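You operate a simulated robot arm through the tools that you are given. There is no shell and no other tool. Be economical: measure what you need, move in short steps, check, and stop when the job is done.

Carry out the task below with a simulated robot arm. There is one attempt and no reset: what you move stays moved.

Task
Load the wound bobbin into the pale shuttle and send it to READY.
Fine: open the clamp, press the shuttle's clip, open the gate, then push the shuttle along to READY.

Only the result counts: the job must be done as asked and must still hold three seconds after the hand-in. Knocking over, shifting, dropping, spilling or breaking anything else fails it.

Robot
A 7-joint arm with a two-finger parallel gripper, fixed in place. Base frame: the origin is at the foot of the arm, x ahead of it, y to its left, z up; the work surface is at about z = 10. Units: mm, degrees, N and s.
With the tool pointing down near the work surface it reaches from about 220 to 580 mm from the base axis. Its first joint turns from -66.0 to 66.0 degrees. Payload 2.5 kg.
The TCP is the grasp point between the finger pads, 23 mm short of the fingertips. In the tool frame z runs along the fingers and y along their closing line. Largest opening 94 mm; finger width 38, thickness 10; the body of the gripper, 54 by 96 mm, starts 39 mm behind the TCP.
Orientation is that of the tool frame in the base frame, as [roll, pitch, yaw] about the fixed x, y, z axes, in that order (R = Rz(yaw) Ry(pitch) Rx(roll)). With the fingers straight down and closing along the base's y, the tool's x points along the base's -x, its y along +y and its z along -z.

Tools
- The arm moves only by the tool nudge_tool. Its arguments are lists of equal length, an entry for each row: "slide": the shift along the tool's x, y, z in mm, a list of three; "angular": the turn, a rotation vector about the tool's x, y, z in degrees, a list of three. In form: {"slide": [[x, y, z], ...], "angular": [[rx, ry, rz], ...]}. A call has 1 to 10 rows; each row is the pose to reach, as a shift and turn from the pose commanded when the call began, along the tool's axes at that moment. "grip" is the closure in counts, from 0 (fully open) to 255 (shut), set as the call begins (left out, the last holds). Each row takes 0.2 s and may step no farther than 50 mm and 8.6 degrees from the row before; otherwise, or with a gripper value out of range, the whole call is refused. A pose out of reach is approached as far as the arm can. The call stops where the force on the tool passes 90 N (or 10 N more than at its start, if that is more) or the arm is blocked; 0.2 s more then pass. Each finger travels about 108 mm/s and halts on what it meets, pressing with about 43 N; the grip force reading is that of the motor and also rises with nothing between the fingers. The clock runs only during rows and for 0.2 s after the last one: add rows that repeat a pose to give the fingers time. The reply holds the time, the measured pose of the TCP, the force on the tool along the base axes, the opening and the grip force, in the units named above and with some noise, with the torque about the TCP (base axes, N m) and any sound that the robot's microphone picked up.
- Cameras (640 x 400 px; columns grow to the right, rows downward): "scene" is fixed at [125.9, -415.5, 539.8]; the picture's right is [0.77, -0.64, 0.00], its down [-0.38, -0.46, -0.80] and it looks along [0.51, 0.62, -0.60] (base axes); focal length 214 px, centre (320, 200). "wrist" rides on the gripper at [86, 16, -74] in the tool frame; the picture's right is [-0.18, 0.98, 0.00], its down [-0.58, -0.11, -0.81] and it looks along [-0.79, -0.15, 0.59] (tool axes); focal length 243 px, centre (320, 200). There is no depth. A picture from a camera that has moved, and an enlarged one, comes with that camera's place and axes in the base frame and with its lens.
- capture(camera): a new picture of that camera. No time passes.
- enlarge(camera, box): a new picture of the part [left, top, right, bottom] of that camera's present view, enlarged. No time passes.
- job_done(): hands the job in; it is judged then, once.

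Work in short steps. Places have to be worked out from the pictures, the camera data and where the tool is seen: move nearer, look again, correct. Check each grasp and each placing, and mend what went wrong. You have 120 turns and 76 pictures in all, those below and enlarged ones among them. Open the gripper and draw the arm clear of the work before you hand the job in, unless the task says otherwise; then end with one line.

The tools are called by a JSON object that holds its "op" and its "data". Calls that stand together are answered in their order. nudge_tool: Moves the arm, as the interface text tells. Its arguments: {"type":"object","properties":{"slide":{"type":"array"},"angular":{"type":"array"},"grip":{"type":"number"}},"required":["slide","angular"]} The other tools are called the same way: capture (camera) takes a picture; enlarge (camera, box) takes an enlarged picture of a part of a camera's view; job_done () hands the job in.

At the start:

```text
time: 0.0
tool_pos: [400.2, 32.8, 423.5]
tool_rot: [180.0, -0.1, 180.0]
contact_force: [-0.2, 0.0, 1.1]
torque: [-0.02, -0.03, -0.04]
finger_gap: 94.0
finger_force: 0.0
```

scene: 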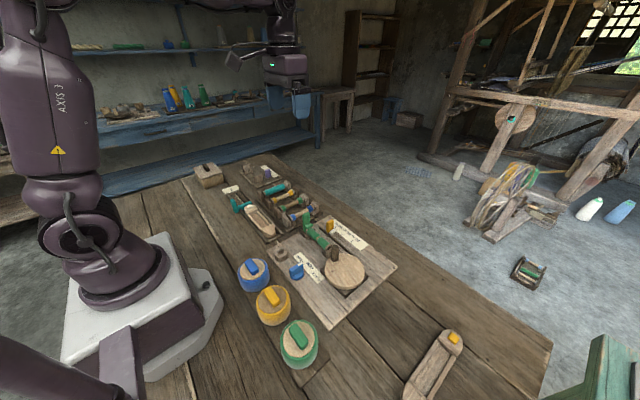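
wrist: 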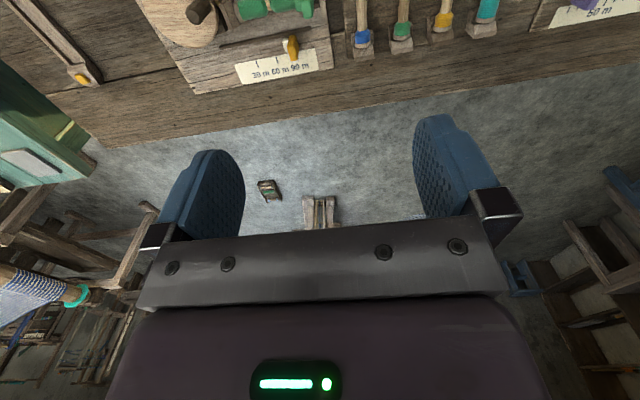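

I'll look closely at the bench first.

{"op": "enlarge", "data": {"camera": "scene", "box": [180, 150, 400, 290]}}

{"op": "enlarge", "data": {"camera": "scene", "box": [220, 230, 480, 400]}}

{"op": "enlarge", "data": {"camera": "scene", "box": [220, 160, 330, 230]}}

```text
2.86 times, centred on (290, 220) of scene
camera zoom: at [125.9, -415.5, 539.8], right [0.77, -0.64, 0.0], down [-0.38, -0.46, -0.8], along [0.51, 0.62, -0.6], focal length 613 px, centre (406, 143)
```

zoom: 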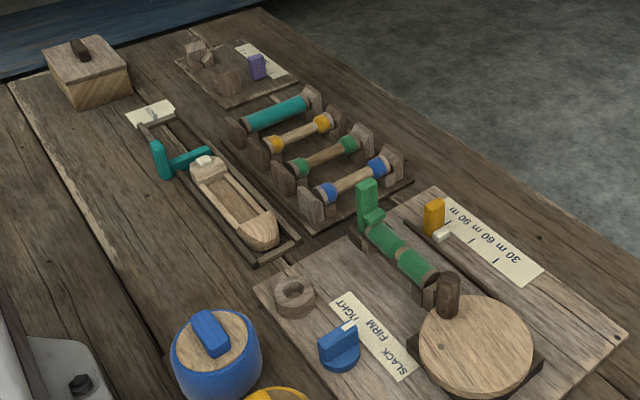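

```text
2.35 times, centred on (350, 315) of scene
camera zoom: at [125.9, -415.5, 539.8], right [0.77, -0.64, 0.0], down [-0.38, -0.46, -0.8], along [0.51, 0.62, -0.6], focal length 505 px, centre (249, -71)
```

zoom: 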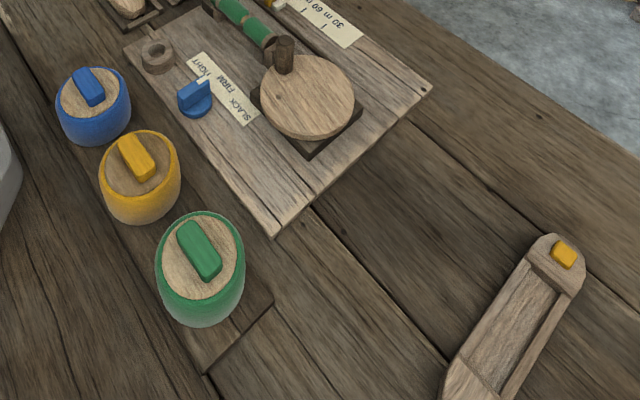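

```text
5.71 times, centred on (275, 195) of scene
camera zoom: at [125.9, -415.5, 539.8], right [0.77, -0.64, 0.0], down [-0.38, -0.46, -0.8], along [0.51, 0.62, -0.6], focal length 1226 px, centre (577, 229)
```

zoom: 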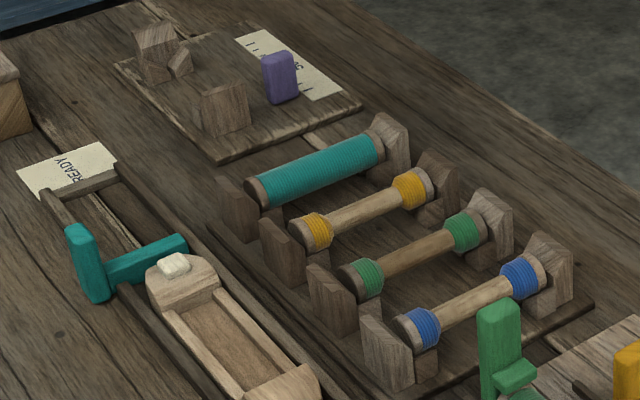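

The pale shuttle sits in a track at about (320,153) and the winder bobbin at about (415,-54). I'll move the wrist camera back and down for a better look.

{"op": "nudge_tool", "data": {"slide": [[30, 0, 30], [60, 0, 60], [90, 0, 90], [110, 0, 110]], "angular": [[0, 0, 0], [0, 0, 0], [0, 0, 0], [0, 0, 0]], "grip": 0}}

{"op": "capture", "data": {"camera": "wrist"}}

```text
time: 1.0
tool_pos: [289.7, 33.0, 312.8]
tool_rot: [-179.9, 0.0, 180.0]
contact_force: [-0.9, -0.3, 0.3]
torque: [0.0, 0.03, 0.0]
finger_gap: 94.0
finger_force: 0.0
```

```text
70 pictures are left
camera wrist: at [204.2, 50.1, 387.7], right [0.18, 0.98, 0.0], down [0.58, -0.11, 0.81], along [0.79, -0.15, -0.59], focal length 243 px, centre (320, 200)
```

wrist: 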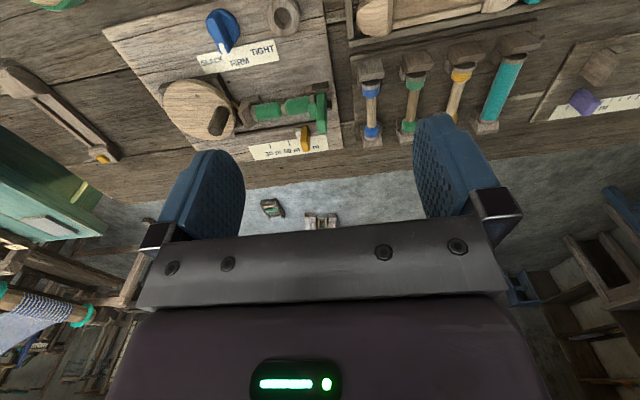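

{"op": "enlarge", "data": {"camera": "wrist", "box": [140, 60, 360, 180]}}

{"op": "enlarge", "data": {"camera": "wrist", "box": [340, 0, 560, 140]}}

```text
2.91 times, centred on (250, 120) of wrist
camera zoom: at [204.2, 50.1, 387.7], right [0.18, 0.98, 0.0], down [0.58, -0.11, 0.81], along [0.79, -0.15, -0.59], focal length 706 px, centre (524, 433)
```

zoom: 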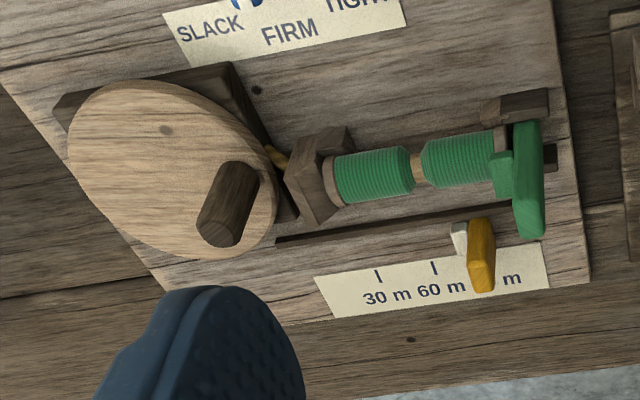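

```text
2.86 times, centred on (450, 70) of wrist
camera zoom: at [204.2, 50.1, 387.7], right [0.18, 0.98, 0.0], down [0.58, -0.11, 0.81], along [0.79, -0.15, -0.59], focal length 693 px, centre (-51, 571)
```

zoom: 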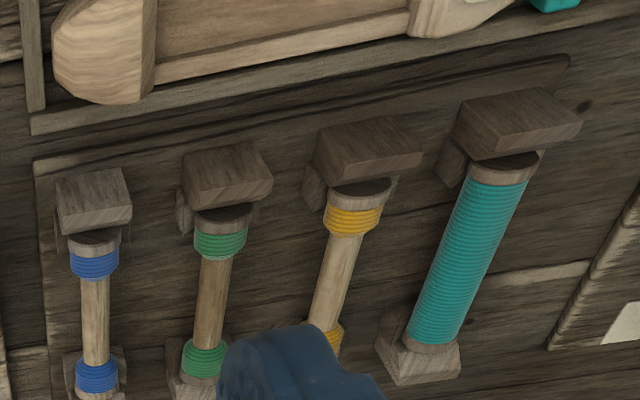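

The green bobbin in the winder, held by the green clamp, is the wound one. I'll tilt the camera down and move nearer to see the clamp.

{"op": "nudge_tool", "data": {"slide": [[-10, -20, 20], [-20, -40, 40], [-20, -60, 60], [-20, -60, 80]], "angular": [[0, 8, 0], [0, 16, 0], [0, 24, 0], [0, 30, 0]]}}

{"op": "capture", "data": {"camera": "wrist"}}

```text
time: 2.0
tool_pos: [310.0, -26.8, 232.3]
tool_rot: [-180.0, -30.0, -179.9]
contact_force: [-0.7, -0.3, -0.1]
torque: [-0.01, -0.01, -0.01]
finger_gap: 94.0
finger_force: 0.1
```

```text
67 pictures are left
camera wrist: at [273.2, -9.6, 340.7], right [0.16, 0.98, -0.09], down [0.91, -0.11, 0.41], along [0.39, -0.15, -0.91], focal length 243 px, centre (320, 200)
```

wrist: 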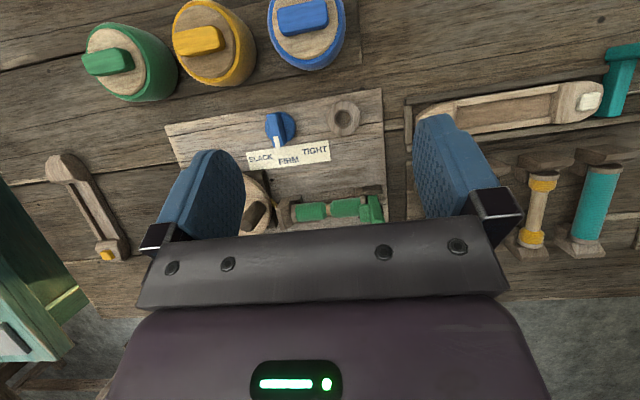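

{"op": "nudge_tool", "data": {"slide": [[-43, -15, 4], [-86, -25, 8]], "angular": [[0, 0, 0], [0, 0, 0]]}}

{"op": "capture", "data": {"camera": "wrist"}}

{"op": "enlarge", "data": {"camera": "scene", "box": [280, 200, 390, 300]}}

```text
time: 2.6
tool_pos: [380.5, -53.4, 184.1]
tool_rot: [-180.0, -30.0, 179.9]
contact_force: [-0.4, 0.1, 0.4]
torque: [0.0, -0.02, -0.01]
finger_gap: 94.0
finger_force: 0.0
```

```text
66 pictures are left
camera wrist: at [343.9, -36.0, 291.5], right [0.16, 0.98, -0.09], down [0.91, -0.11, 0.41], along [0.39, -0.15, -0.91], focal length 243 px, centre (320, 200)
```

wrist: 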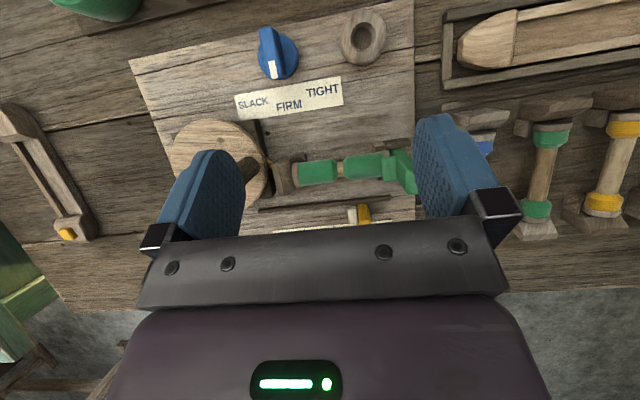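

```text
4.00 times, centred on (335, 250) of scene
camera zoom: at [125.9, -415.4, 539.8], right [0.77, -0.64, 0.0], down [-0.38, -0.46, -0.8], along [0.51, 0.62, -0.6], focal length 858 px, centre (260, 0)
```

zoom: 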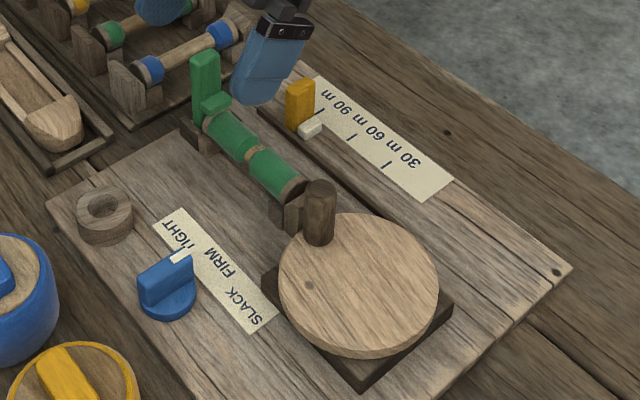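

{"op": "enlarge", "data": {"camera": "wrist", "box": [240, 120, 440, 235]}}

{"op": "enlarge", "data": {"camera": "scene", "box": [315, 205, 365, 255]}}

```text
3.20 times, centred on (340, 178) of wrist
camera zoom: at [343.9, -36.0, 291.5], right [0.16, 0.98, -0.09], down [0.91, -0.11, 0.41], along [0.39, -0.15, -0.91], focal length 776 px, centre (256, 272)
```

zoom: 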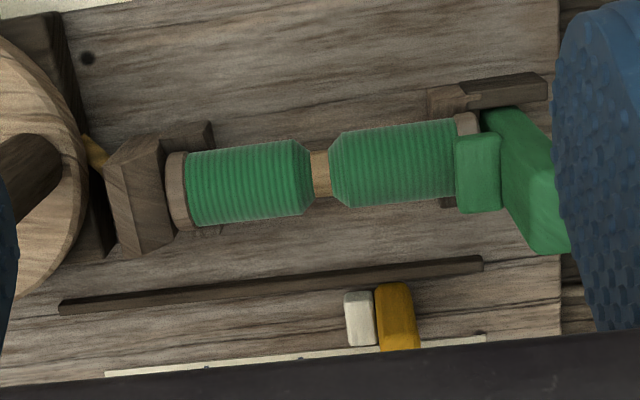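

```text
8.00 times, centred on (340, 230) of scene
camera zoom: at [125.9, -415.4, 539.8], right [0.77, -0.64, 0.0], down [-0.38, -0.46, -0.8], along [0.51, 0.62, -0.6], focal length 1716 px, centre (160, -40)
```

zoom: 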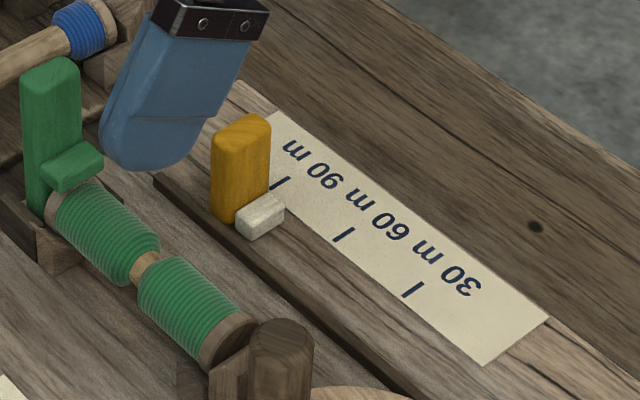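

The clamp is a green plate whose top is near (418,8,100), with a nose over the bobbin end. I'll untilt and view it from the base side to learn how it moves.

{"op": "nudge_tool", "data": {"slide": [[38, 30, 22], [38, 73, 22], [25, 73, 45], [11, 73, 69]], "angular": [[0, -8, 0], [0, -16, 0], [0, -24, 0], [0, -30, 0]]}}

{"op": "capture", "data": {"camera": "wrist"}}

{"op": "enlarge", "data": {"camera": "wrist", "box": [220, 80, 440, 230]}}

```text
refused: row 1 steps farther than a row can; nothing moved
```

```text
62 pictures are left
camera wrist: at [343.9, -36.0, 291.5], right [0.16, 0.98, -0.09], down [0.91, -0.11, 0.41], along [0.39, -0.15, -0.91], focal length 243 px, centre (320, 200)
```

wrist: 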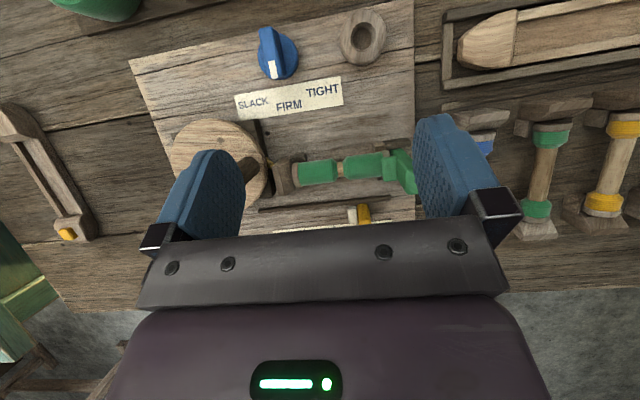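

```text
2.67 times, centred on (330, 155) of wrist
camera zoom: at [343.9, -36.0, 291.5], right [0.16, 0.98, -0.09], down [0.91, -0.11, 0.41], along [0.39, -0.15, -0.91], focal length 647 px, centre (293, 320)
```

zoom: 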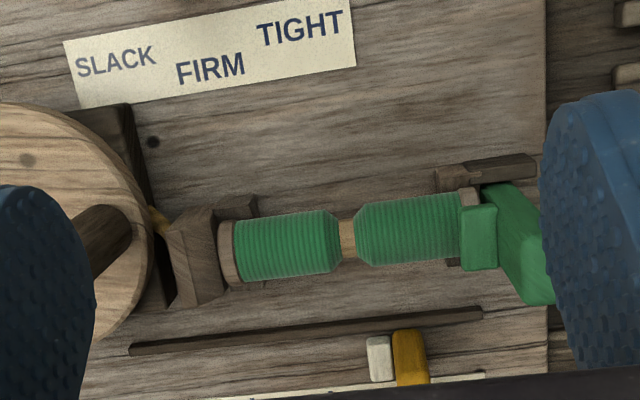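

The first row stepped too far, so nothing moved. I'll send the move again in smaller rows and take pictures only after it works.

{"op": "nudge_tool", "data": {"slide": [[30, 25, 15], [38, 60, 22], [25, 73, 45], [11, 73, 69]], "angular": [[0, -8, 0], [0, -16, 0], [0, -24, 0], [0, -30, 0]]}}

```text
time: 3.6
tool_pos: [337.1, 21.3, 129.4]
tool_rot: [180.0, 0.1, 180.0]
contact_force: [-0.3, -0.4, 0.0]
torque: [0.02, -0.02, 0.0]
finger_gap: 93.8
finger_force: 0.0
```

{"op": "enlarge", "data": {"camera": "wrist", "box": [220, 90, 420, 230]}}

```text
2.86 times, centred on (320, 160) of wrist
camera zoom: at [250.7, 38.0, 204.2], right [0.18, 0.98, 0.0], down [0.58, -0.11, 0.81], along [0.79, -0.15, -0.59], focal length 693 px, centre (320, 314)
```

zoom: 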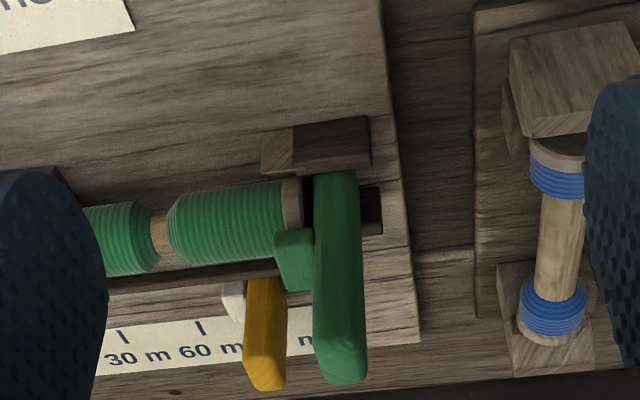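

The lever hinges between two cheeks at its base (about y 12, z 35) and should tip toward +y. I'll close the fingers and place them above the bobbin on the lever's -y side.

{"op": "nudge_tool", "data": {"slide": [[0, -20, -8], [0, -42, -8], [-40, -42, -8], [-81, -42, -8], [-81, -42, 0]], "angular": [[0, 0, 0], [0, 0, 0], [0, 0, 0], [0, 0, 0], [0, 0, 0]], "grip": 255}}

{"op": "enlarge", "data": {"camera": "scene", "box": [290, 180, 390, 260]}}

```text
time: 4.8
tool_pos: [418.8, -20.3, 128.7]
tool_rot: [-179.9, 0.0, 179.9]
contact_force: [0.5, 0.4, -0.1]
torque: [0.0, -0.02, 0.02]
finger_gap: 0.0
finger_force: 42.0
```

```text
5.00 times, centred on (340, 220) of scene
camera zoom: at [125.9, -415.5, 539.8], right [0.77, -0.64, 0.0], down [-0.38, -0.46, -0.8], along [0.51, 0.62, -0.6], focal length 1072 px, centre (220, 100)
```

zoom: 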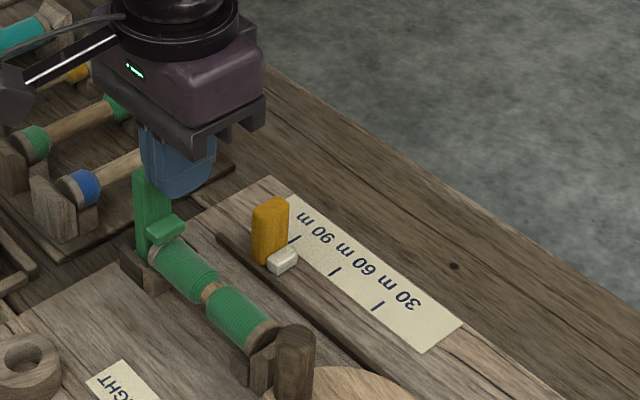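

The fingers are on the lever's -y side. I'll lower 22 mm, then push +y while descending gradually.

{"op": "nudge_tool", "data": {"slide": [[0, 0, 22], [0, 10, 22], [0, 20, 22], [0, 30, 24], [0, 40, 30]], "angular": [[0, 0, 0], [0, 0, 0], [0, 0, 0], [0, 0, 0], [0, 0, 0]]}}

{"op": "enlarge", "data": {"camera": "scene", "box": [290, 180, 390, 260]}}

```text
time: 6.0
tool_pos: [417.3, 19.2, 98.8]
tool_rot: [179.9, 0.0, 180.0]
contact_force: [0.5, -0.3, 1.5]
torque: [0.01, 0.0, 0.01]
finger_gap: 0.0
finger_force: 42.8
```

```text
5.00 times, centred on (340, 220) of scene
camera zoom: at [125.9, -415.5, 539.8], right [0.77, -0.64, 0.0], down [-0.38, -0.46, -0.8], along [0.51, 0.62, -0.6], focal length 1072 px, centre (220, 100)
```

zoom: 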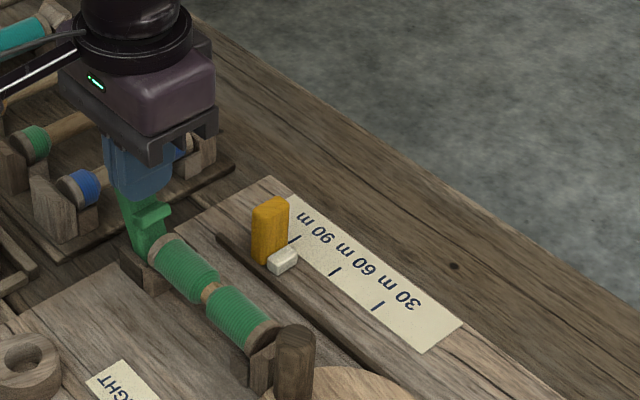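

The lever is tipping outward with little force. I'll continue.

{"op": "nudge_tool", "data": {"slide": [[0, 8, 4], [0, 16, 9], [0, 24, 15]], "angular": [[0, 0, 0], [0, 0, 0], [0, 0, 0]]}}

{"op": "enlarge", "data": {"camera": "scene", "box": [290, 180, 390, 260]}}

```text
time: 6.7
tool_pos: [418.5, 24.7, 97.4]
tool_rot: [-179.0, -0.2, 179.4]
contact_force: [-5.8, -9.9, 14.7]
torque: [-0.14, 0.24, 0.1]
finger_gap: 0.3
finger_force: 42.5
stopped in row 3: the force on the tool passed its limit at 102 N (the readings are from after the stop); the commanded pose is now the measured one
```

```text
5.00 times, centred on (340, 220) of scene
camera zoom: at [125.9, -415.4, 539.8], right [0.77, -0.64, 0.0], down [-0.38, -0.46, -0.8], along [0.51, 0.62, -0.6], focal length 1072 px, centre (220, 100)
```

zoom: 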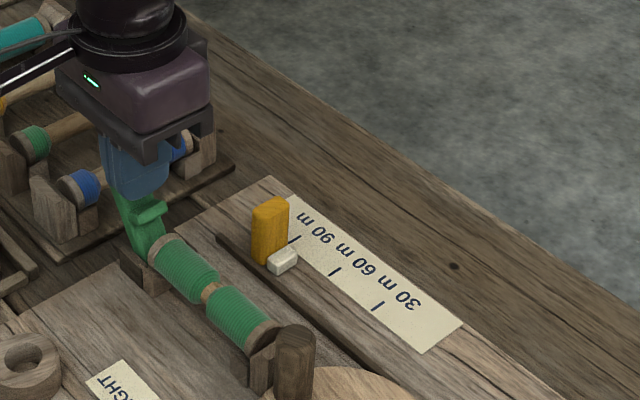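

That is probably the end stop. I'll back away and see whether the lever stays open.

{"op": "nudge_tool", "data": {"slide": [[0, -6, -10], [0, -12, -40], [0, -12, -80]], "angular": [[0, 0, 0], [0, 0, 0], [0, 0, 0]]}}

{"op": "enlarge", "data": {"camera": "scene", "box": [290, 180, 390, 260]}}

```text
time: 7.5
tool_pos: [418.1, 16.0, 175.3]
tool_rot: [-179.4, -0.2, 179.5]
contact_force: [0.0, -0.2, -0.2]
torque: [0.03, 0.0, -0.01]
finger_gap: 0.0
finger_force: 42.2
```

```text
5.00 times, centred on (340, 220) of scene
camera zoom: at [125.9, -415.4, 539.8], right [0.77, -0.64, 0.0], down [-0.38, -0.46, -0.8], along [0.51, 0.62, -0.6], focal length 1072 px, centre (220, 100)
```

zoom: 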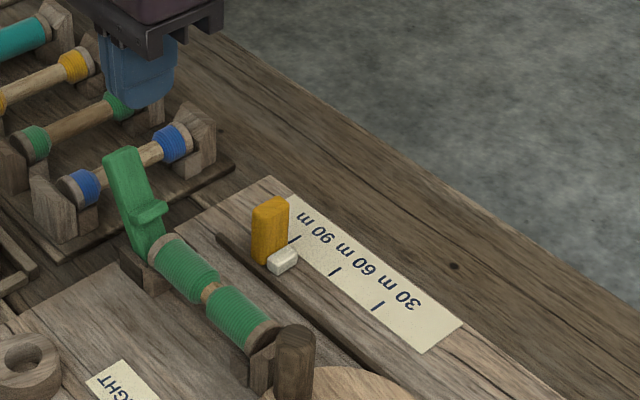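

The lever stays open at about 40°, so its nose should be clear of the bobbin end. Next I'll turn the gripper 90° to close along x, above the bobbin, opening partway.

{"op": "nudge_tool", "data": {"slide": [[0, -10, -10], [0, -20, -20], [0, -30, -20], [0, -40, -20], [0, -50, -20], [0, -60, -20], [0, -66, -20], [0, -66, -20], [0, -66, -20], [0, -66, -20]], "angular": [[0, 0, -8.5], [0, 0, -17], [0, 0, -25.5], [0, 0, -34], [0, 0, -42.5], [0, 0, -51], [0, 0, -59.5], [0, 0, -68], [0, 0, -76.5], [0, 0, -85]], "grip": 110}}

{"op": "nudge_tool", "data": {"slide": [[0, 0, 0], [0, 0, 0]], "angular": [[0, 0, -4.5], [0, 0, -4.5]]}}

{"op": "capture", "data": {"camera": "wrist"}}

```text
time: 9.7
tool_pos: [418.0, -48.8, 196.9]
tool_rot: [179.9, -0.6, -95.2]
contact_force: [-0.9, 0.5, -0.1]
torque: [-0.01, 0.01, 0.01]
finger_gap: 53.7
finger_force: 0.0
```

```text
time: 10.2
tool_pos: [417.5, -49.9, 197.0]
tool_rot: [179.7, -0.7, -90.9]
contact_force: [-0.1, 0.2, 0.2]
torque: [0.03, 0.03, 0.02]
finger_gap: 53.3
finger_force: 0.1
```

```text
55 pictures are left
camera wrist: at [401.2, -134.5, 271.8], right [-0.98, 0.2, 0.0], down [0.12, 0.59, 0.8], along [0.16, 0.78, -0.6], focal length 243 px, centre (320, 200)
```

wrist: 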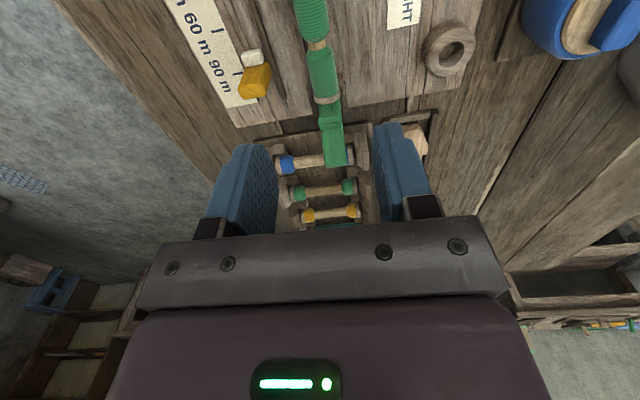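

{"op": "enlarge", "data": {"camera": "wrist", "box": [260, 0, 400, 180]}}

```text
2.22 times, centred on (330, 90) of wrist
camera zoom: at [401.2, -134.5, 271.8], right [-0.98, 0.2, 0.0], down [0.12, 0.59, 0.8], along [0.16, 0.78, -0.6], focal length 539 px, centre (298, 444)
```

zoom: 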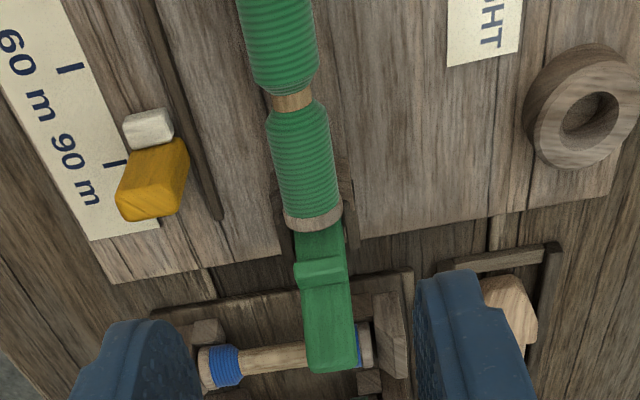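

The nose is clear of the bobbin. The axis is at about x 421 with the waist at y -51, so I'll descend over it in two stages.

{"op": "nudge_tool", "data": {"slide": [[1, -3.5, 40], [1, -3.5, 80], [1, -3.5, 115], [1, -3.5, 130]], "angular": [[0, 0, -0.9], [0, 0, -0.9], [0, 0, -0.9], [0, 0, -0.9]]}}

{"op": "capture", "data": {"camera": "wrist"}}

{"op": "enlarge", "data": {"camera": "scene", "box": [290, 190, 390, 270]}}

```text
time: 11.2
tool_pos: [420.1, -51.5, 65.3]
tool_rot: [179.9, -0.7, -90.1]
contact_force: [0.8, 0.2, -0.6]
torque: [-0.02, -0.03, 0.0]
finger_gap: 53.4
finger_force: 0.0
```

```text
53 pictures are left
camera wrist: at [405.1, -137.4, 141.6], right [-0.98, 0.18, 0.0], down [0.11, 0.59, 0.8], along [0.15, 0.79, -0.6], focal length 243 px, centre (320, 200)
```

wrist: 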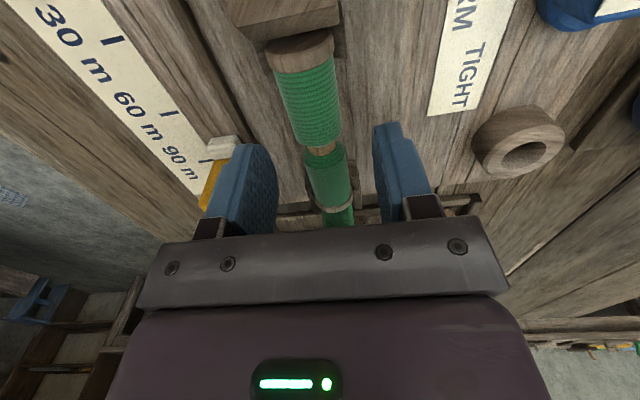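

```text
5.00 times, centred on (340, 230) of scene
camera zoom: at [125.9, -415.4, 539.8], right [0.77, -0.64, 0.0], down [-0.38, -0.46, -0.8], along [0.51, 0.62, -0.6], focal length 1072 px, centre (220, 50)
```

zoom: 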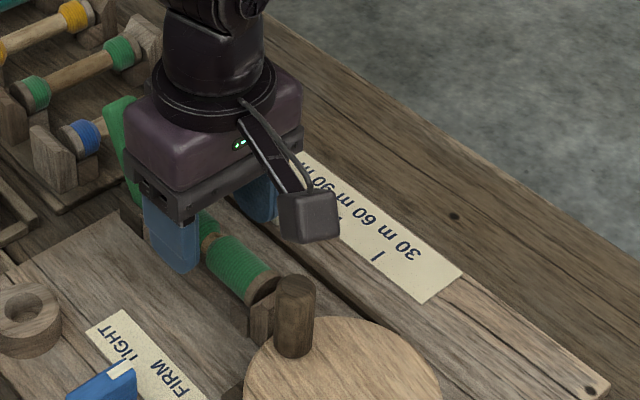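

{"op": "nudge_tool", "data": {"slide": [[0, 0, 8], [0, 0, 15]], "angular": [[0, 0, 0], [0, 0, 0]]}}

{"op": "nudge_tool", "data": {"slide": [[0, 0, 0], [0, 0, 0], [0, 0, 0]], "angular": [[0, 0, 0], [0, 0, 0], [0, 0, 0]], "grip": 255}}

```text
time: 11.8
tool_pos: [420.6, -51.1, 50.8]
tool_rot: [179.8, -0.7, -90.0]
contact_force: [0.1, 0.5, 0.1]
torque: [-0.01, 0.02, 0.02]
finger_gap: 53.5
finger_force: 0.1
```

```text
time: 12.7
tool_pos: [421.1, -52.4, 51.9]
tool_rot: [179.8, -0.7, -90.1]
contact_force: [-3.9, -0.7, 2.5]
torque: [0.0, 0.09, 0.0]
finger_gap: 17.8
finger_force: 43.9
```

Grasped with a gap of 17.8. I'll lift slowly and check.

{"op": "nudge_tool", "data": {"slide": [[0, 0, -6], [0, 0, -14], [0, 0, -25]], "angular": [[0, 0, 0], [0, 0, 0], [0, 0, 0]]}}

{"op": "enlarge", "data": {"camera": "scene", "box": [290, 190, 390, 270]}}

{"op": "capture", "data": {"camera": "wrist"}}

```text
time: 13.4
tool_pos: [421.5, -52.0, 75.3]
tool_rot: [179.8, -0.6, -90.0]
contact_force: [0.8, -0.3, -0.4]
torque: [0.02, 0.03, 0.03]
finger_gap: 18.4
finger_force: 42.9
```

```text
5.00 times, centred on (340, 230) of scene
camera zoom: at [125.9, -415.4, 539.8], right [0.77, -0.64, 0.0], down [-0.38, -0.46, -0.8], along [0.51, 0.62, -0.6], focal length 1072 px, centre (220, 50)
```

zoom: 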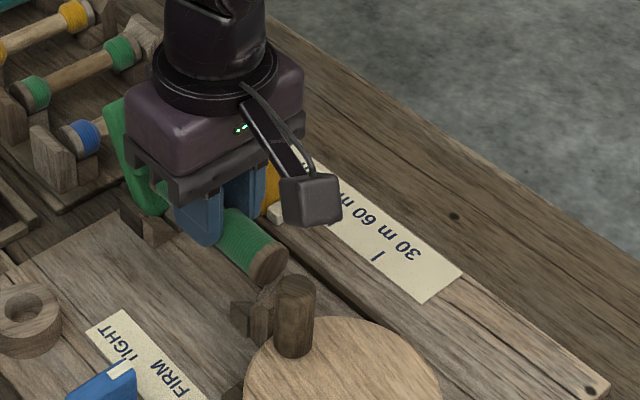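

```text
50 pictures are left
camera wrist: at [406.2, -137.1, 151.9], right [-0.98, 0.18, 0.0], down [0.11, 0.59, 0.8], along [0.15, 0.79, -0.6], focal length 243 px, centre (320, 200)
```

wrist: 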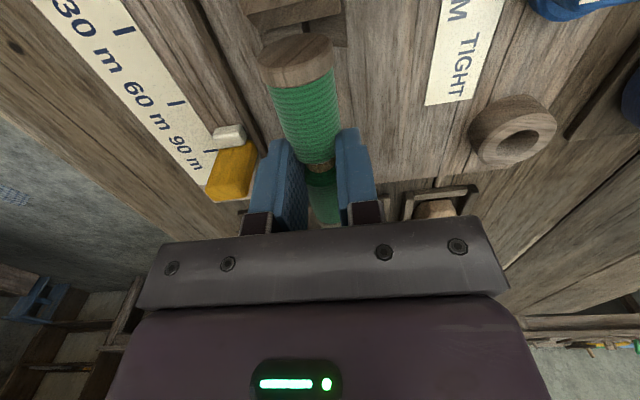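

The bobbin is lifted clean. I'll raise it and move toward the shuttle to look at it.

{"op": "nudge_tool", "data": {"slide": [[0, 0, -45], [0, 0, -90], [-25, 25, -125], [-55, 55, -130], [-85, 85, -130], [-112, 101, -130]], "angular": [[0, 0, 0], [0, 0, 0], [0, 0, 0], [0, 0, 0], [0, 0, 0], [0, 0, 0]]}}

{"op": "capture", "data": {"camera": "wrist"}}

{"op": "enlarge", "data": {"camera": "scene", "box": [210, 170, 310, 250]}}

```text
time: 14.8
tool_pos: [320.7, 61.1, 205.2]
tool_rot: [179.8, -0.6, -90.1]
contact_force: [-0.2, 0.3, -1.0]
torque: [0.0, 0.01, -0.02]
finger_gap: 18.3
finger_force: 42.9
```

```text
49 pictures are left
camera wrist: at [305.1, -23.7, 280.9], right [-0.98, 0.19, 0.0], down [0.11, 0.59, 0.8], along [0.15, 0.79, -0.6], focal length 243 px, centre (320, 200)
```

wrist: 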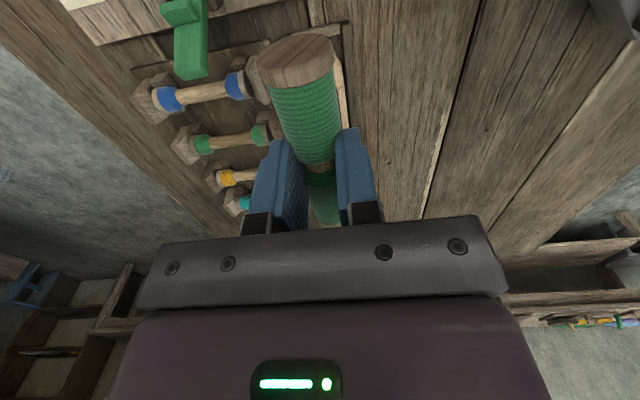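

```text
5.00 times, centred on (260, 210) of scene
camera zoom: at [125.9, -415.5, 539.8], right [0.77, -0.64, 0.0], down [-0.38, -0.46, -0.8], along [0.51, 0.62, -0.6], focal length 1072 px, centre (620, 150)
```

zoom: 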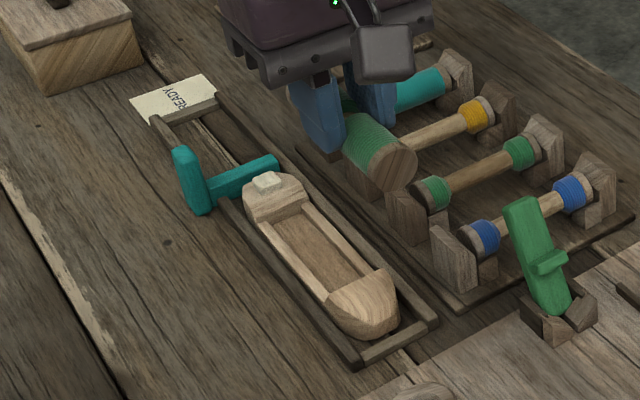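

The bobbin blocks the wrist view, so I'll shift toward the base to see the shuttle beside it.

{"op": "nudge_tool", "data": {"slide": [[0, 40, 0], [0, 78, 0]], "angular": [[0, 0, 0], [0, 0, 0]]}}

{"op": "capture", "data": {"camera": "wrist"}}

{"op": "enlarge", "data": {"camera": "scene", "box": [225, 180, 300, 250]}}

```text
time: 15.4
tool_pos: [242.3, 61.2, 205.2]
tool_rot: [179.8, -0.8, -89.9]
contact_force: [-0.3, -0.1, 0.9]
torque: [-0.04, 0.0, 0.02]
finger_gap: 18.4
finger_force: 43.3
```

```text
47 pictures are left
camera wrist: at [227.0, -24.4, 280.5], right [-0.98, 0.18, 0.0], down [0.11, 0.59, 0.8], along [0.15, 0.79, -0.6], focal length 243 px, centre (320, 200)
```

wrist: 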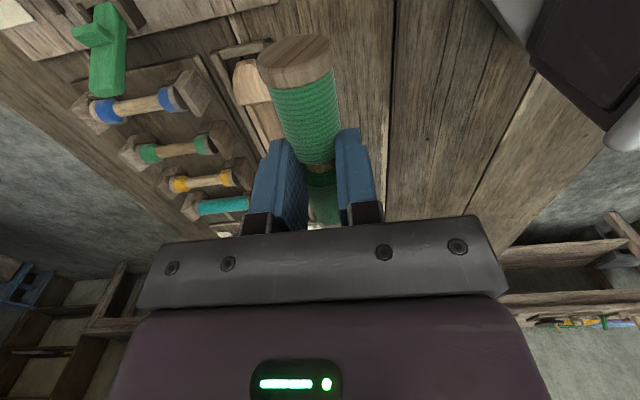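

```text
5.71 times, centred on (262, 215) of scene
camera zoom: at [125.9, -415.5, 539.8], right [0.77, -0.64, 0.0], down [-0.38, -0.46, -0.8], along [0.51, 0.62, -0.6], focal length 1226 px, centre (649, 114)
```

zoom: 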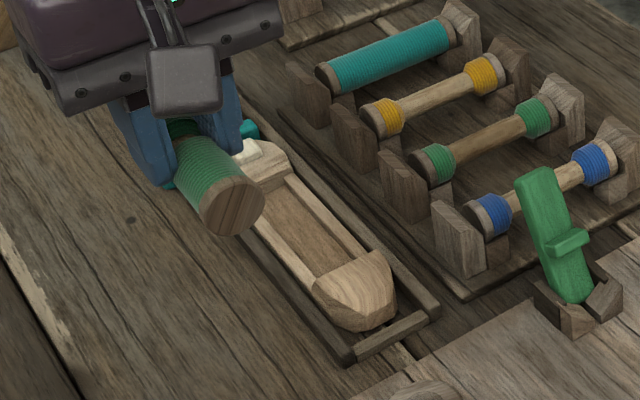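

I'll move to the far side of the shuttle for a clear view.

{"op": "nudge_tool", "data": {"slide": [[-11, -45, 0], [-22, -90, 0], [-33, -135, 0], [-44, -178, 0]], "angular": [[0, 0, 0], [0, 0, 0], [0, 0, 0], [0, 0, 0]]}}

{"op": "enlarge", "data": {"camera": "wrist", "box": [330, 0, 550, 200]}}

{"op": "enlarge", "data": {"camera": "scene", "box": [225, 180, 300, 250]}}

```text
time: 16.4
tool_pos: [422.5, 106.0, 204.7]
tool_rot: [179.8, -0.7, -90.0]
contact_force: [-0.2, 0.3, -0.7]
torque: [-0.02, 0.0, 0.02]
finger_gap: 18.3
finger_force: 43.0
```

```text
2.00 times, centred on (440, 100) of wrist
camera zoom: at [407.1, 20.2, 280.1], right [-0.98, 0.18, 0.0], down [0.11, 0.59, 0.8], along [0.15, 0.79, -0.6], focal length 485 px, centre (80, 400)
```

zoom: 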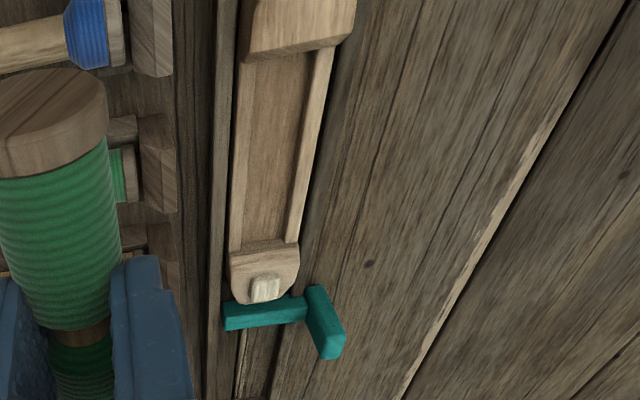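

```text
5.71 times, centred on (262, 215) of scene
camera zoom: at [125.9, -415.5, 539.8], right [0.77, -0.64, 0.0], down [-0.38, -0.46, -0.8], along [0.51, 0.62, -0.6], focal length 1226 px, centre (649, 114)
```

zoom: 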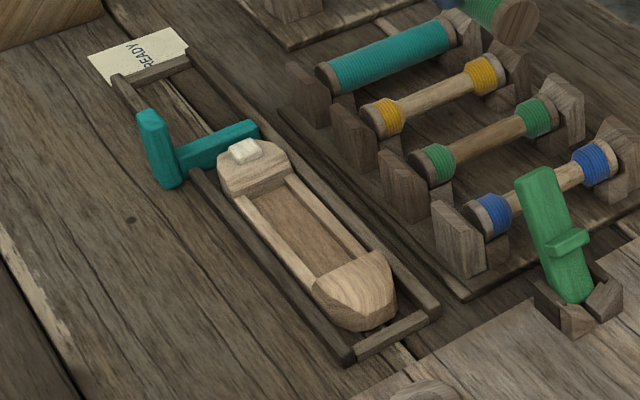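

I'll look closely at how the bobbin sits in the fingers.

{"op": "enlarge", "data": {"camera": "scene", "box": [262, 145, 332, 205]}}

{"op": "enlarge", "data": {"camera": "wrist", "box": [230, 10, 410, 240]}}

```text
6.67 times, centred on (297, 175) of scene
camera zoom: at [125.9, -415.5, 539.8], right [0.77, -0.64, 0.0], down [-0.38, -0.46, -0.8], along [0.51, 0.62, -0.6], focal length 1430 px, centre (473, 367)
```

zoom: 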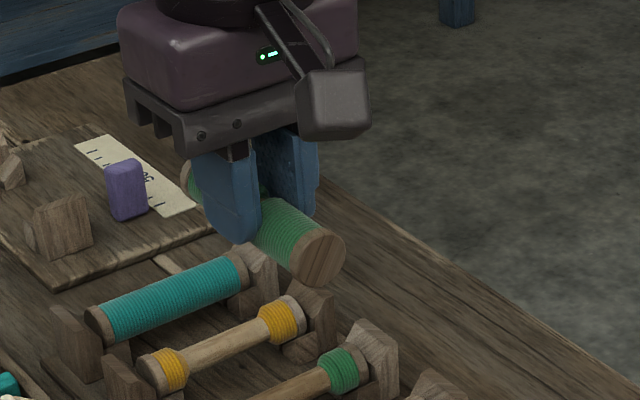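

```text
1.74 times, centred on (320, 125) of wrist
camera zoom: at [407.1, 20.2, 280.1], right [-0.98, 0.18, 0.0], down [0.11, 0.59, 0.8], along [0.15, 0.79, -0.6], focal length 422 px, centre (320, 330)
```

zoom: 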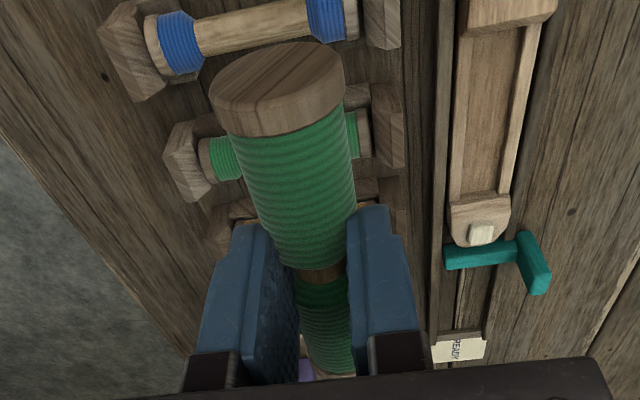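

The bobbin axis sits about 15 mm below the TCP, and the cavity is near x 326, y 117–230. I'll hover the bobbin over it.

{"op": "nudge_tool", "data": {"slide": [[-30, 35, 0], [-50, 70, 0], [-66, 96, 10], [-66, 96, 50], [-66, 96, 90], [-66, 96, 115]], "angular": [[0, 0, 0], [0, 0, 0], [0, 0, 0], [0, 0, 0], [0, 0, 0], [0, 0, 0]]}}

{"op": "enlarge", "data": {"camera": "scene", "box": [220, 170, 300, 240]}}

{"op": "capture", "data": {"camera": "wrist"}}

```text
time: 17.9
tool_pos: [323.9, 168.7, 88.9]
tool_rot: [179.9, -0.7, -90.0]
contact_force: [0.7, 0.1, -0.2]
torque: [0.0, -0.01, -0.04]
finger_gap: 18.3
finger_force: 42.7
```

```text
5.71 times, centred on (260, 205) of scene
camera zoom: at [125.9, -415.5, 539.8], right [0.77, -0.64, 0.0], down [-0.38, -0.46, -0.8], along [0.51, 0.62, -0.6], focal length 1226 px, centre (663, 171)
```

zoom: 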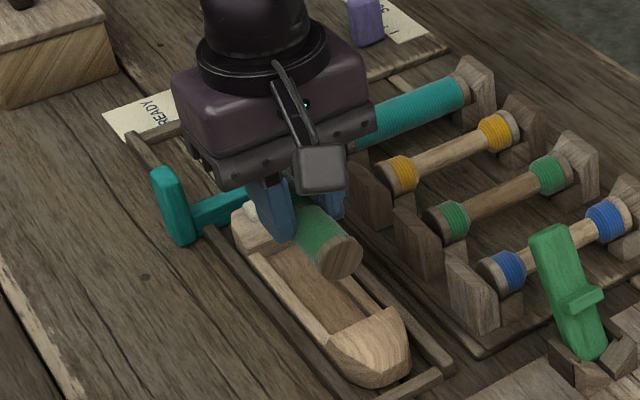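

```text
40 pictures are left
camera wrist: at [308.8, 85.0, 164.2], right [-0.98, 0.18, 0.0], down [0.11, 0.59, 0.8], along [0.15, 0.79, -0.6], focal length 243 px, centre (320, 200)
```

wrist: 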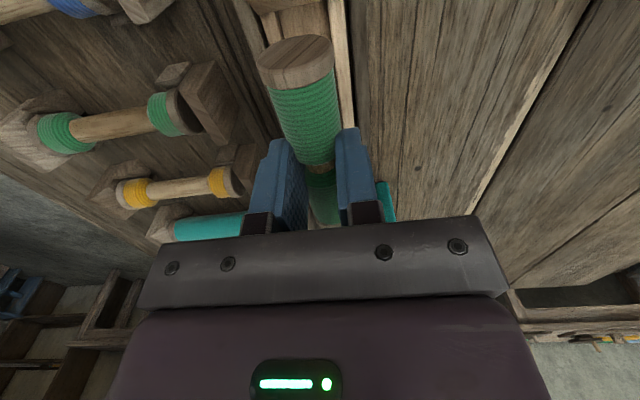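

{"op": "enlarge", "data": {"camera": "scene", "box": [245, 195, 285, 240]}}

```text
8.89 times, centred on (265, 218) of scene
camera zoom: at [125.9, -415.5, 539.8], right [0.77, -0.64, 0.0], down [-0.38, -0.46, -0.8], along [0.51, 0.62, -0.6], focal length 1906 px, centre (809, 44)
```

zoom: 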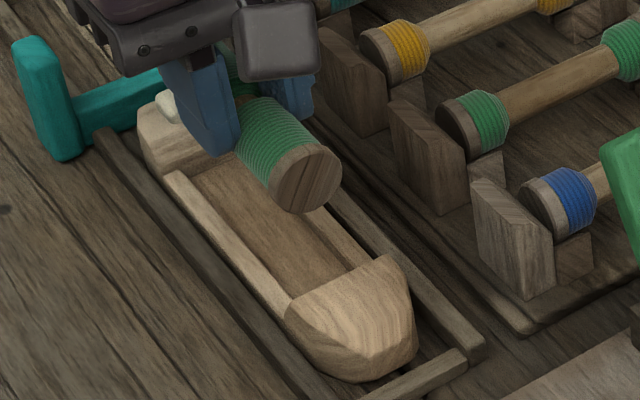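

The nose edge is centred at x≈325, y≈115. I'll shift +2 in x and y and lower partway.

{"op": "nudge_tool", "data": {"slide": [[-2, -2, 12], [-2, -2, 24], [-2, -2, 32]], "angular": [[0, 0, 0], [0, 0, 0], [0, 0, 0]]}}

{"op": "enlarge", "data": {"camera": "scene", "box": [245, 195, 285, 240]}}

{"op": "enlarge", "data": {"camera": "wrist", "box": [230, 0, 410, 240]}}

```text
time: 18.6
tool_pos: [325.3, 172.2, 56.3]
tool_rot: [179.9, -0.6, -90.0]
contact_force: [-0.4, 0.0, 0.0]
torque: [0.01, -0.01, 0.0]
finger_gap: 18.4
finger_force: 43.3
```

```text
8.89 times, centred on (265, 218) of scene
camera zoom: at [125.9, -415.5, 539.8], right [0.77, -0.64, 0.0], down [-0.38, -0.46, -0.8], along [0.51, 0.62, -0.6], focal length 1906 px, centre (809, 44)
```

zoom: 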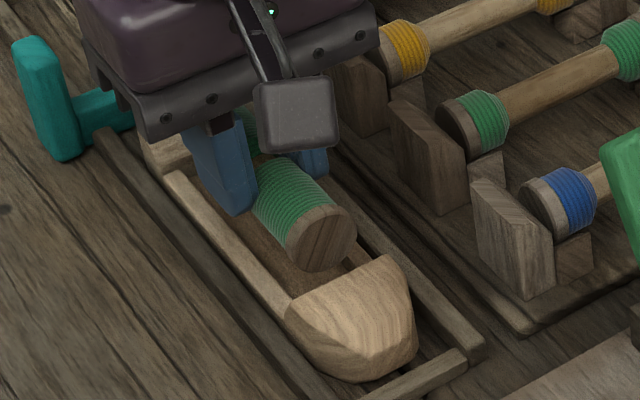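

```text
1.67 times, centred on (320, 120) of wrist
camera zoom: at [310.7, 86.4, 131.9], right [-0.98, 0.18, 0.0], down [0.11, 0.59, 0.8], along [0.15, 0.79, -0.6], focal length 404 px, centre (320, 333)
```

zoom: 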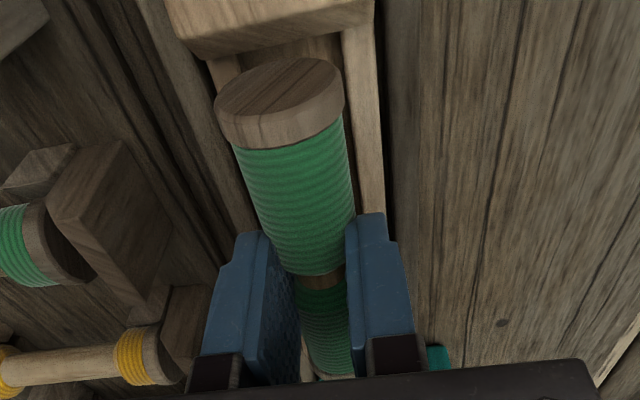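

Aligned in x. I'll shift another +3 in y for nose clearance and lower to about z 47.

{"op": "nudge_tool", "data": {"slide": [[-3, 0, 3], [-3, 0, 6], [-3, 0, 9]], "angular": [[0, 0, 0], [0, 0, 0], [0, 0, 0]]}}

{"op": "enlarge", "data": {"camera": "scene", "box": [245, 195, 285, 240]}}

{"op": "enlarge", "data": {"camera": "wrist", "box": [230, 0, 410, 240]}}

```text
time: 19.4
tool_pos: [325.9, 173.9, 47.8]
tool_rot: [179.7, -0.7, -90.1]
contact_force: [-0.5, 0.2, -0.4]
torque: [0.0, 0.0, -0.02]
finger_gap: 18.5
finger_force: 43.0
```

```text
8.89 times, centred on (265, 218) of scene
camera zoom: at [125.9, -415.4, 539.8], right [0.77, -0.64, 0.0], down [-0.38, -0.46, -0.8], along [0.51, 0.62, -0.6], focal length 1906 px, centre (809, 44)
```

zoom: 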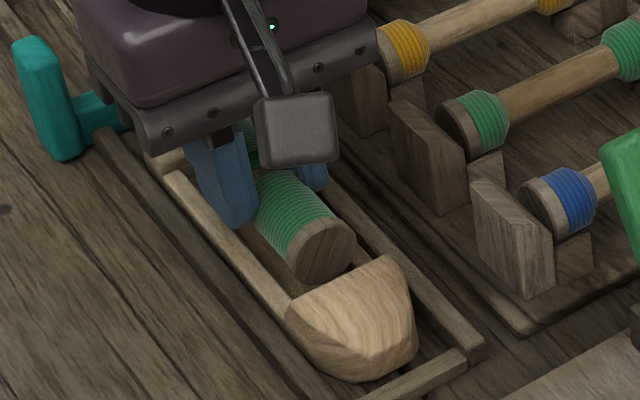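

```text
1.67 times, centred on (320, 120) of wrist
camera zoom: at [310.7, 88.9, 123.7], right [-0.98, 0.19, 0.0], down [0.11, 0.59, 0.8], along [0.15, 0.79, -0.6], focal length 404 px, centre (320, 333)
```

zoom: 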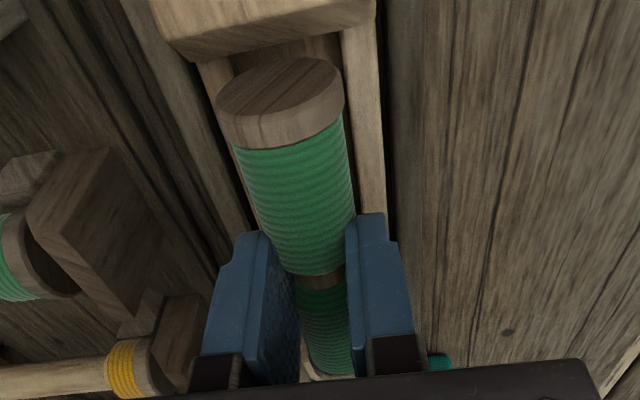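

Looks good. I'll go down in small increments, watching the force.

{"op": "nudge_tool", "data": {"slide": [[0, 0, 2], [0, 0, 4]], "angular": [[0, 0, 0], [0, 0, 0]]}}

{"op": "nudge_tool", "data": {"slide": [[0, 0, 2], [0, 0, 3]], "angular": [[0, 0, 0], [0, 0, 0]]}}

{"op": "enlarge", "data": {"camera": "scene", "box": [245, 195, 285, 240]}}

```text
time: 20.1
tool_pos: [326.2, 174.8, 43.1]
tool_rot: [179.8, -0.7, -90.1]
contact_force: [0.3, -0.3, 0.5]
torque: [0.01, 0.02, -0.03]
finger_gap: 18.5
finger_force: 43.2
```

```text
time: 20.6
tool_pos: [326.0, 174.6, 41.5]
tool_rot: [179.9, -0.7, -90.0]
contact_force: [-0.5, -0.2, 0.4]
torque: [-0.03, 0.02, -0.04]
finger_gap: 18.4
finger_force: 43.0
```

```text
8.89 times, centred on (265, 218) of scene
camera zoom: at [125.9, -415.5, 539.8], right [0.77, -0.64, 0.0], down [-0.38, -0.46, -0.8], along [0.51, 0.62, -0.6], focal length 1906 px, centre (809, 44)
```

zoom: 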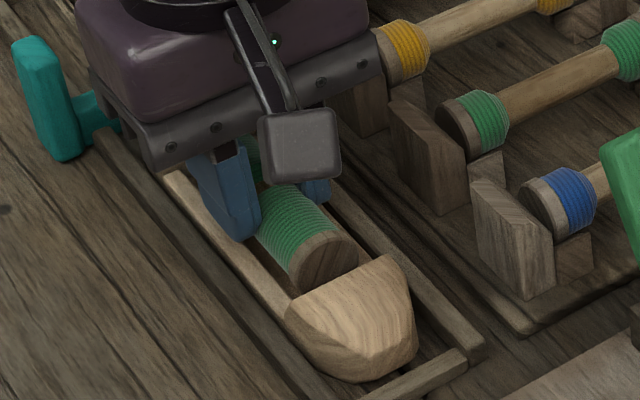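

{"op": "nudge_tool", "data": {"slide": [[0, 0, 1.5], [0, 0, 3]], "angular": [[0, 0, 0], [0, 0, 0]]}}

{"op": "nudge_tool", "data": {"slide": [[0, 0, 1.5], [0, 0, 3]], "angular": [[0, 0, 0], [0, 0, 0]]}}

{"op": "enlarge", "data": {"camera": "scene", "box": [245, 195, 285, 240]}}

```text
time: 21.2
tool_pos: [326.0, 173.7, 37.5]
tool_rot: [179.9, -0.8, -90.0]
contact_force: [0.3, 1.0, -0.8]
torque: [-0.02, 0.0, -0.01]
finger_gap: 18.3
finger_force: 42.6
```

```text
time: 21.9
tool_pos: [325.8, 174.6, 34.4]
tool_rot: [179.9, -0.7, -90.1]
contact_force: [-4.4, -3.2, 18.8]
torque: [0.02, 0.18, 0.0]
finger_gap: 18.7
finger_force: 43.2
```

```text
8.89 times, centred on (265, 218) of scene
camera zoom: at [125.8, -415.5, 539.8], right [0.77, -0.64, 0.0], down [-0.38, -0.46, -0.8], along [0.51, 0.62, -0.6], focal length 1906 px, centre (809, 44)
```

zoom: 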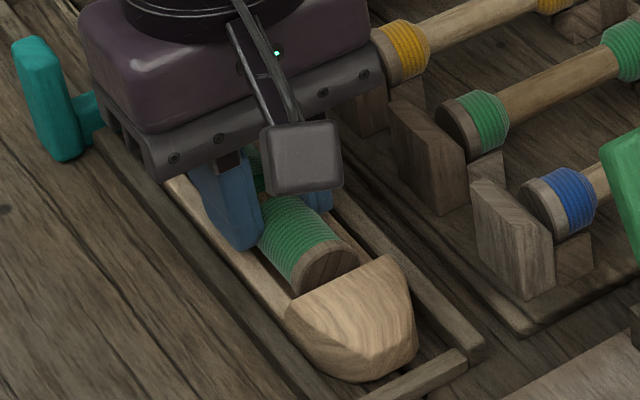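

Contact at about 19 N, so the bobbin is on the floor or the tips are on the walls. I'll ease up 1 mm and open slightly to release.

{"op": "nudge_tool", "data": {"slide": [[0, 0, -1], [0, 0, -1], [0, 0, -1]], "angular": [[0, 0, 0], [0, 0, 0], [0, 0, 0]], "grip": 180}}

{"op": "enlarge", "data": {"camera": "scene", "box": [245, 195, 285, 240]}}

```text
time: 22.6
tool_pos: [326.0, 175.2, 35.9]
tool_rot: [179.8, -0.7, -90.1]
contact_force: [0.2, 0.3, 0.3]
torque: [-0.03, 0.01, 0.01]
finger_gap: 27.6
finger_force: 0.1
```

```text
8.89 times, centred on (265, 218) of scene
camera zoom: at [125.9, -415.5, 539.8], right [0.77, -0.64, 0.0], down [-0.38, -0.46, -0.8], along [0.51, 0.62, -0.6], focal length 1906 px, centre (809, 44)
```

zoom: 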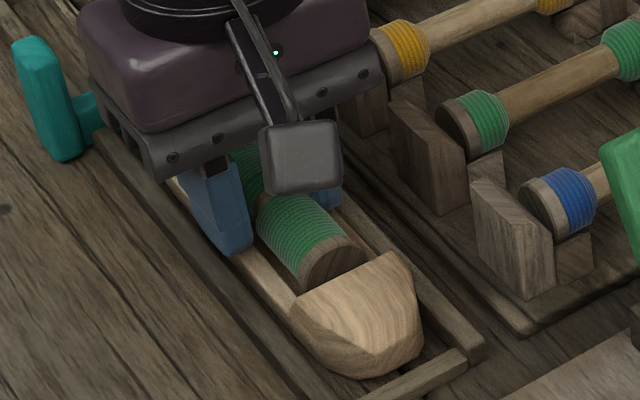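

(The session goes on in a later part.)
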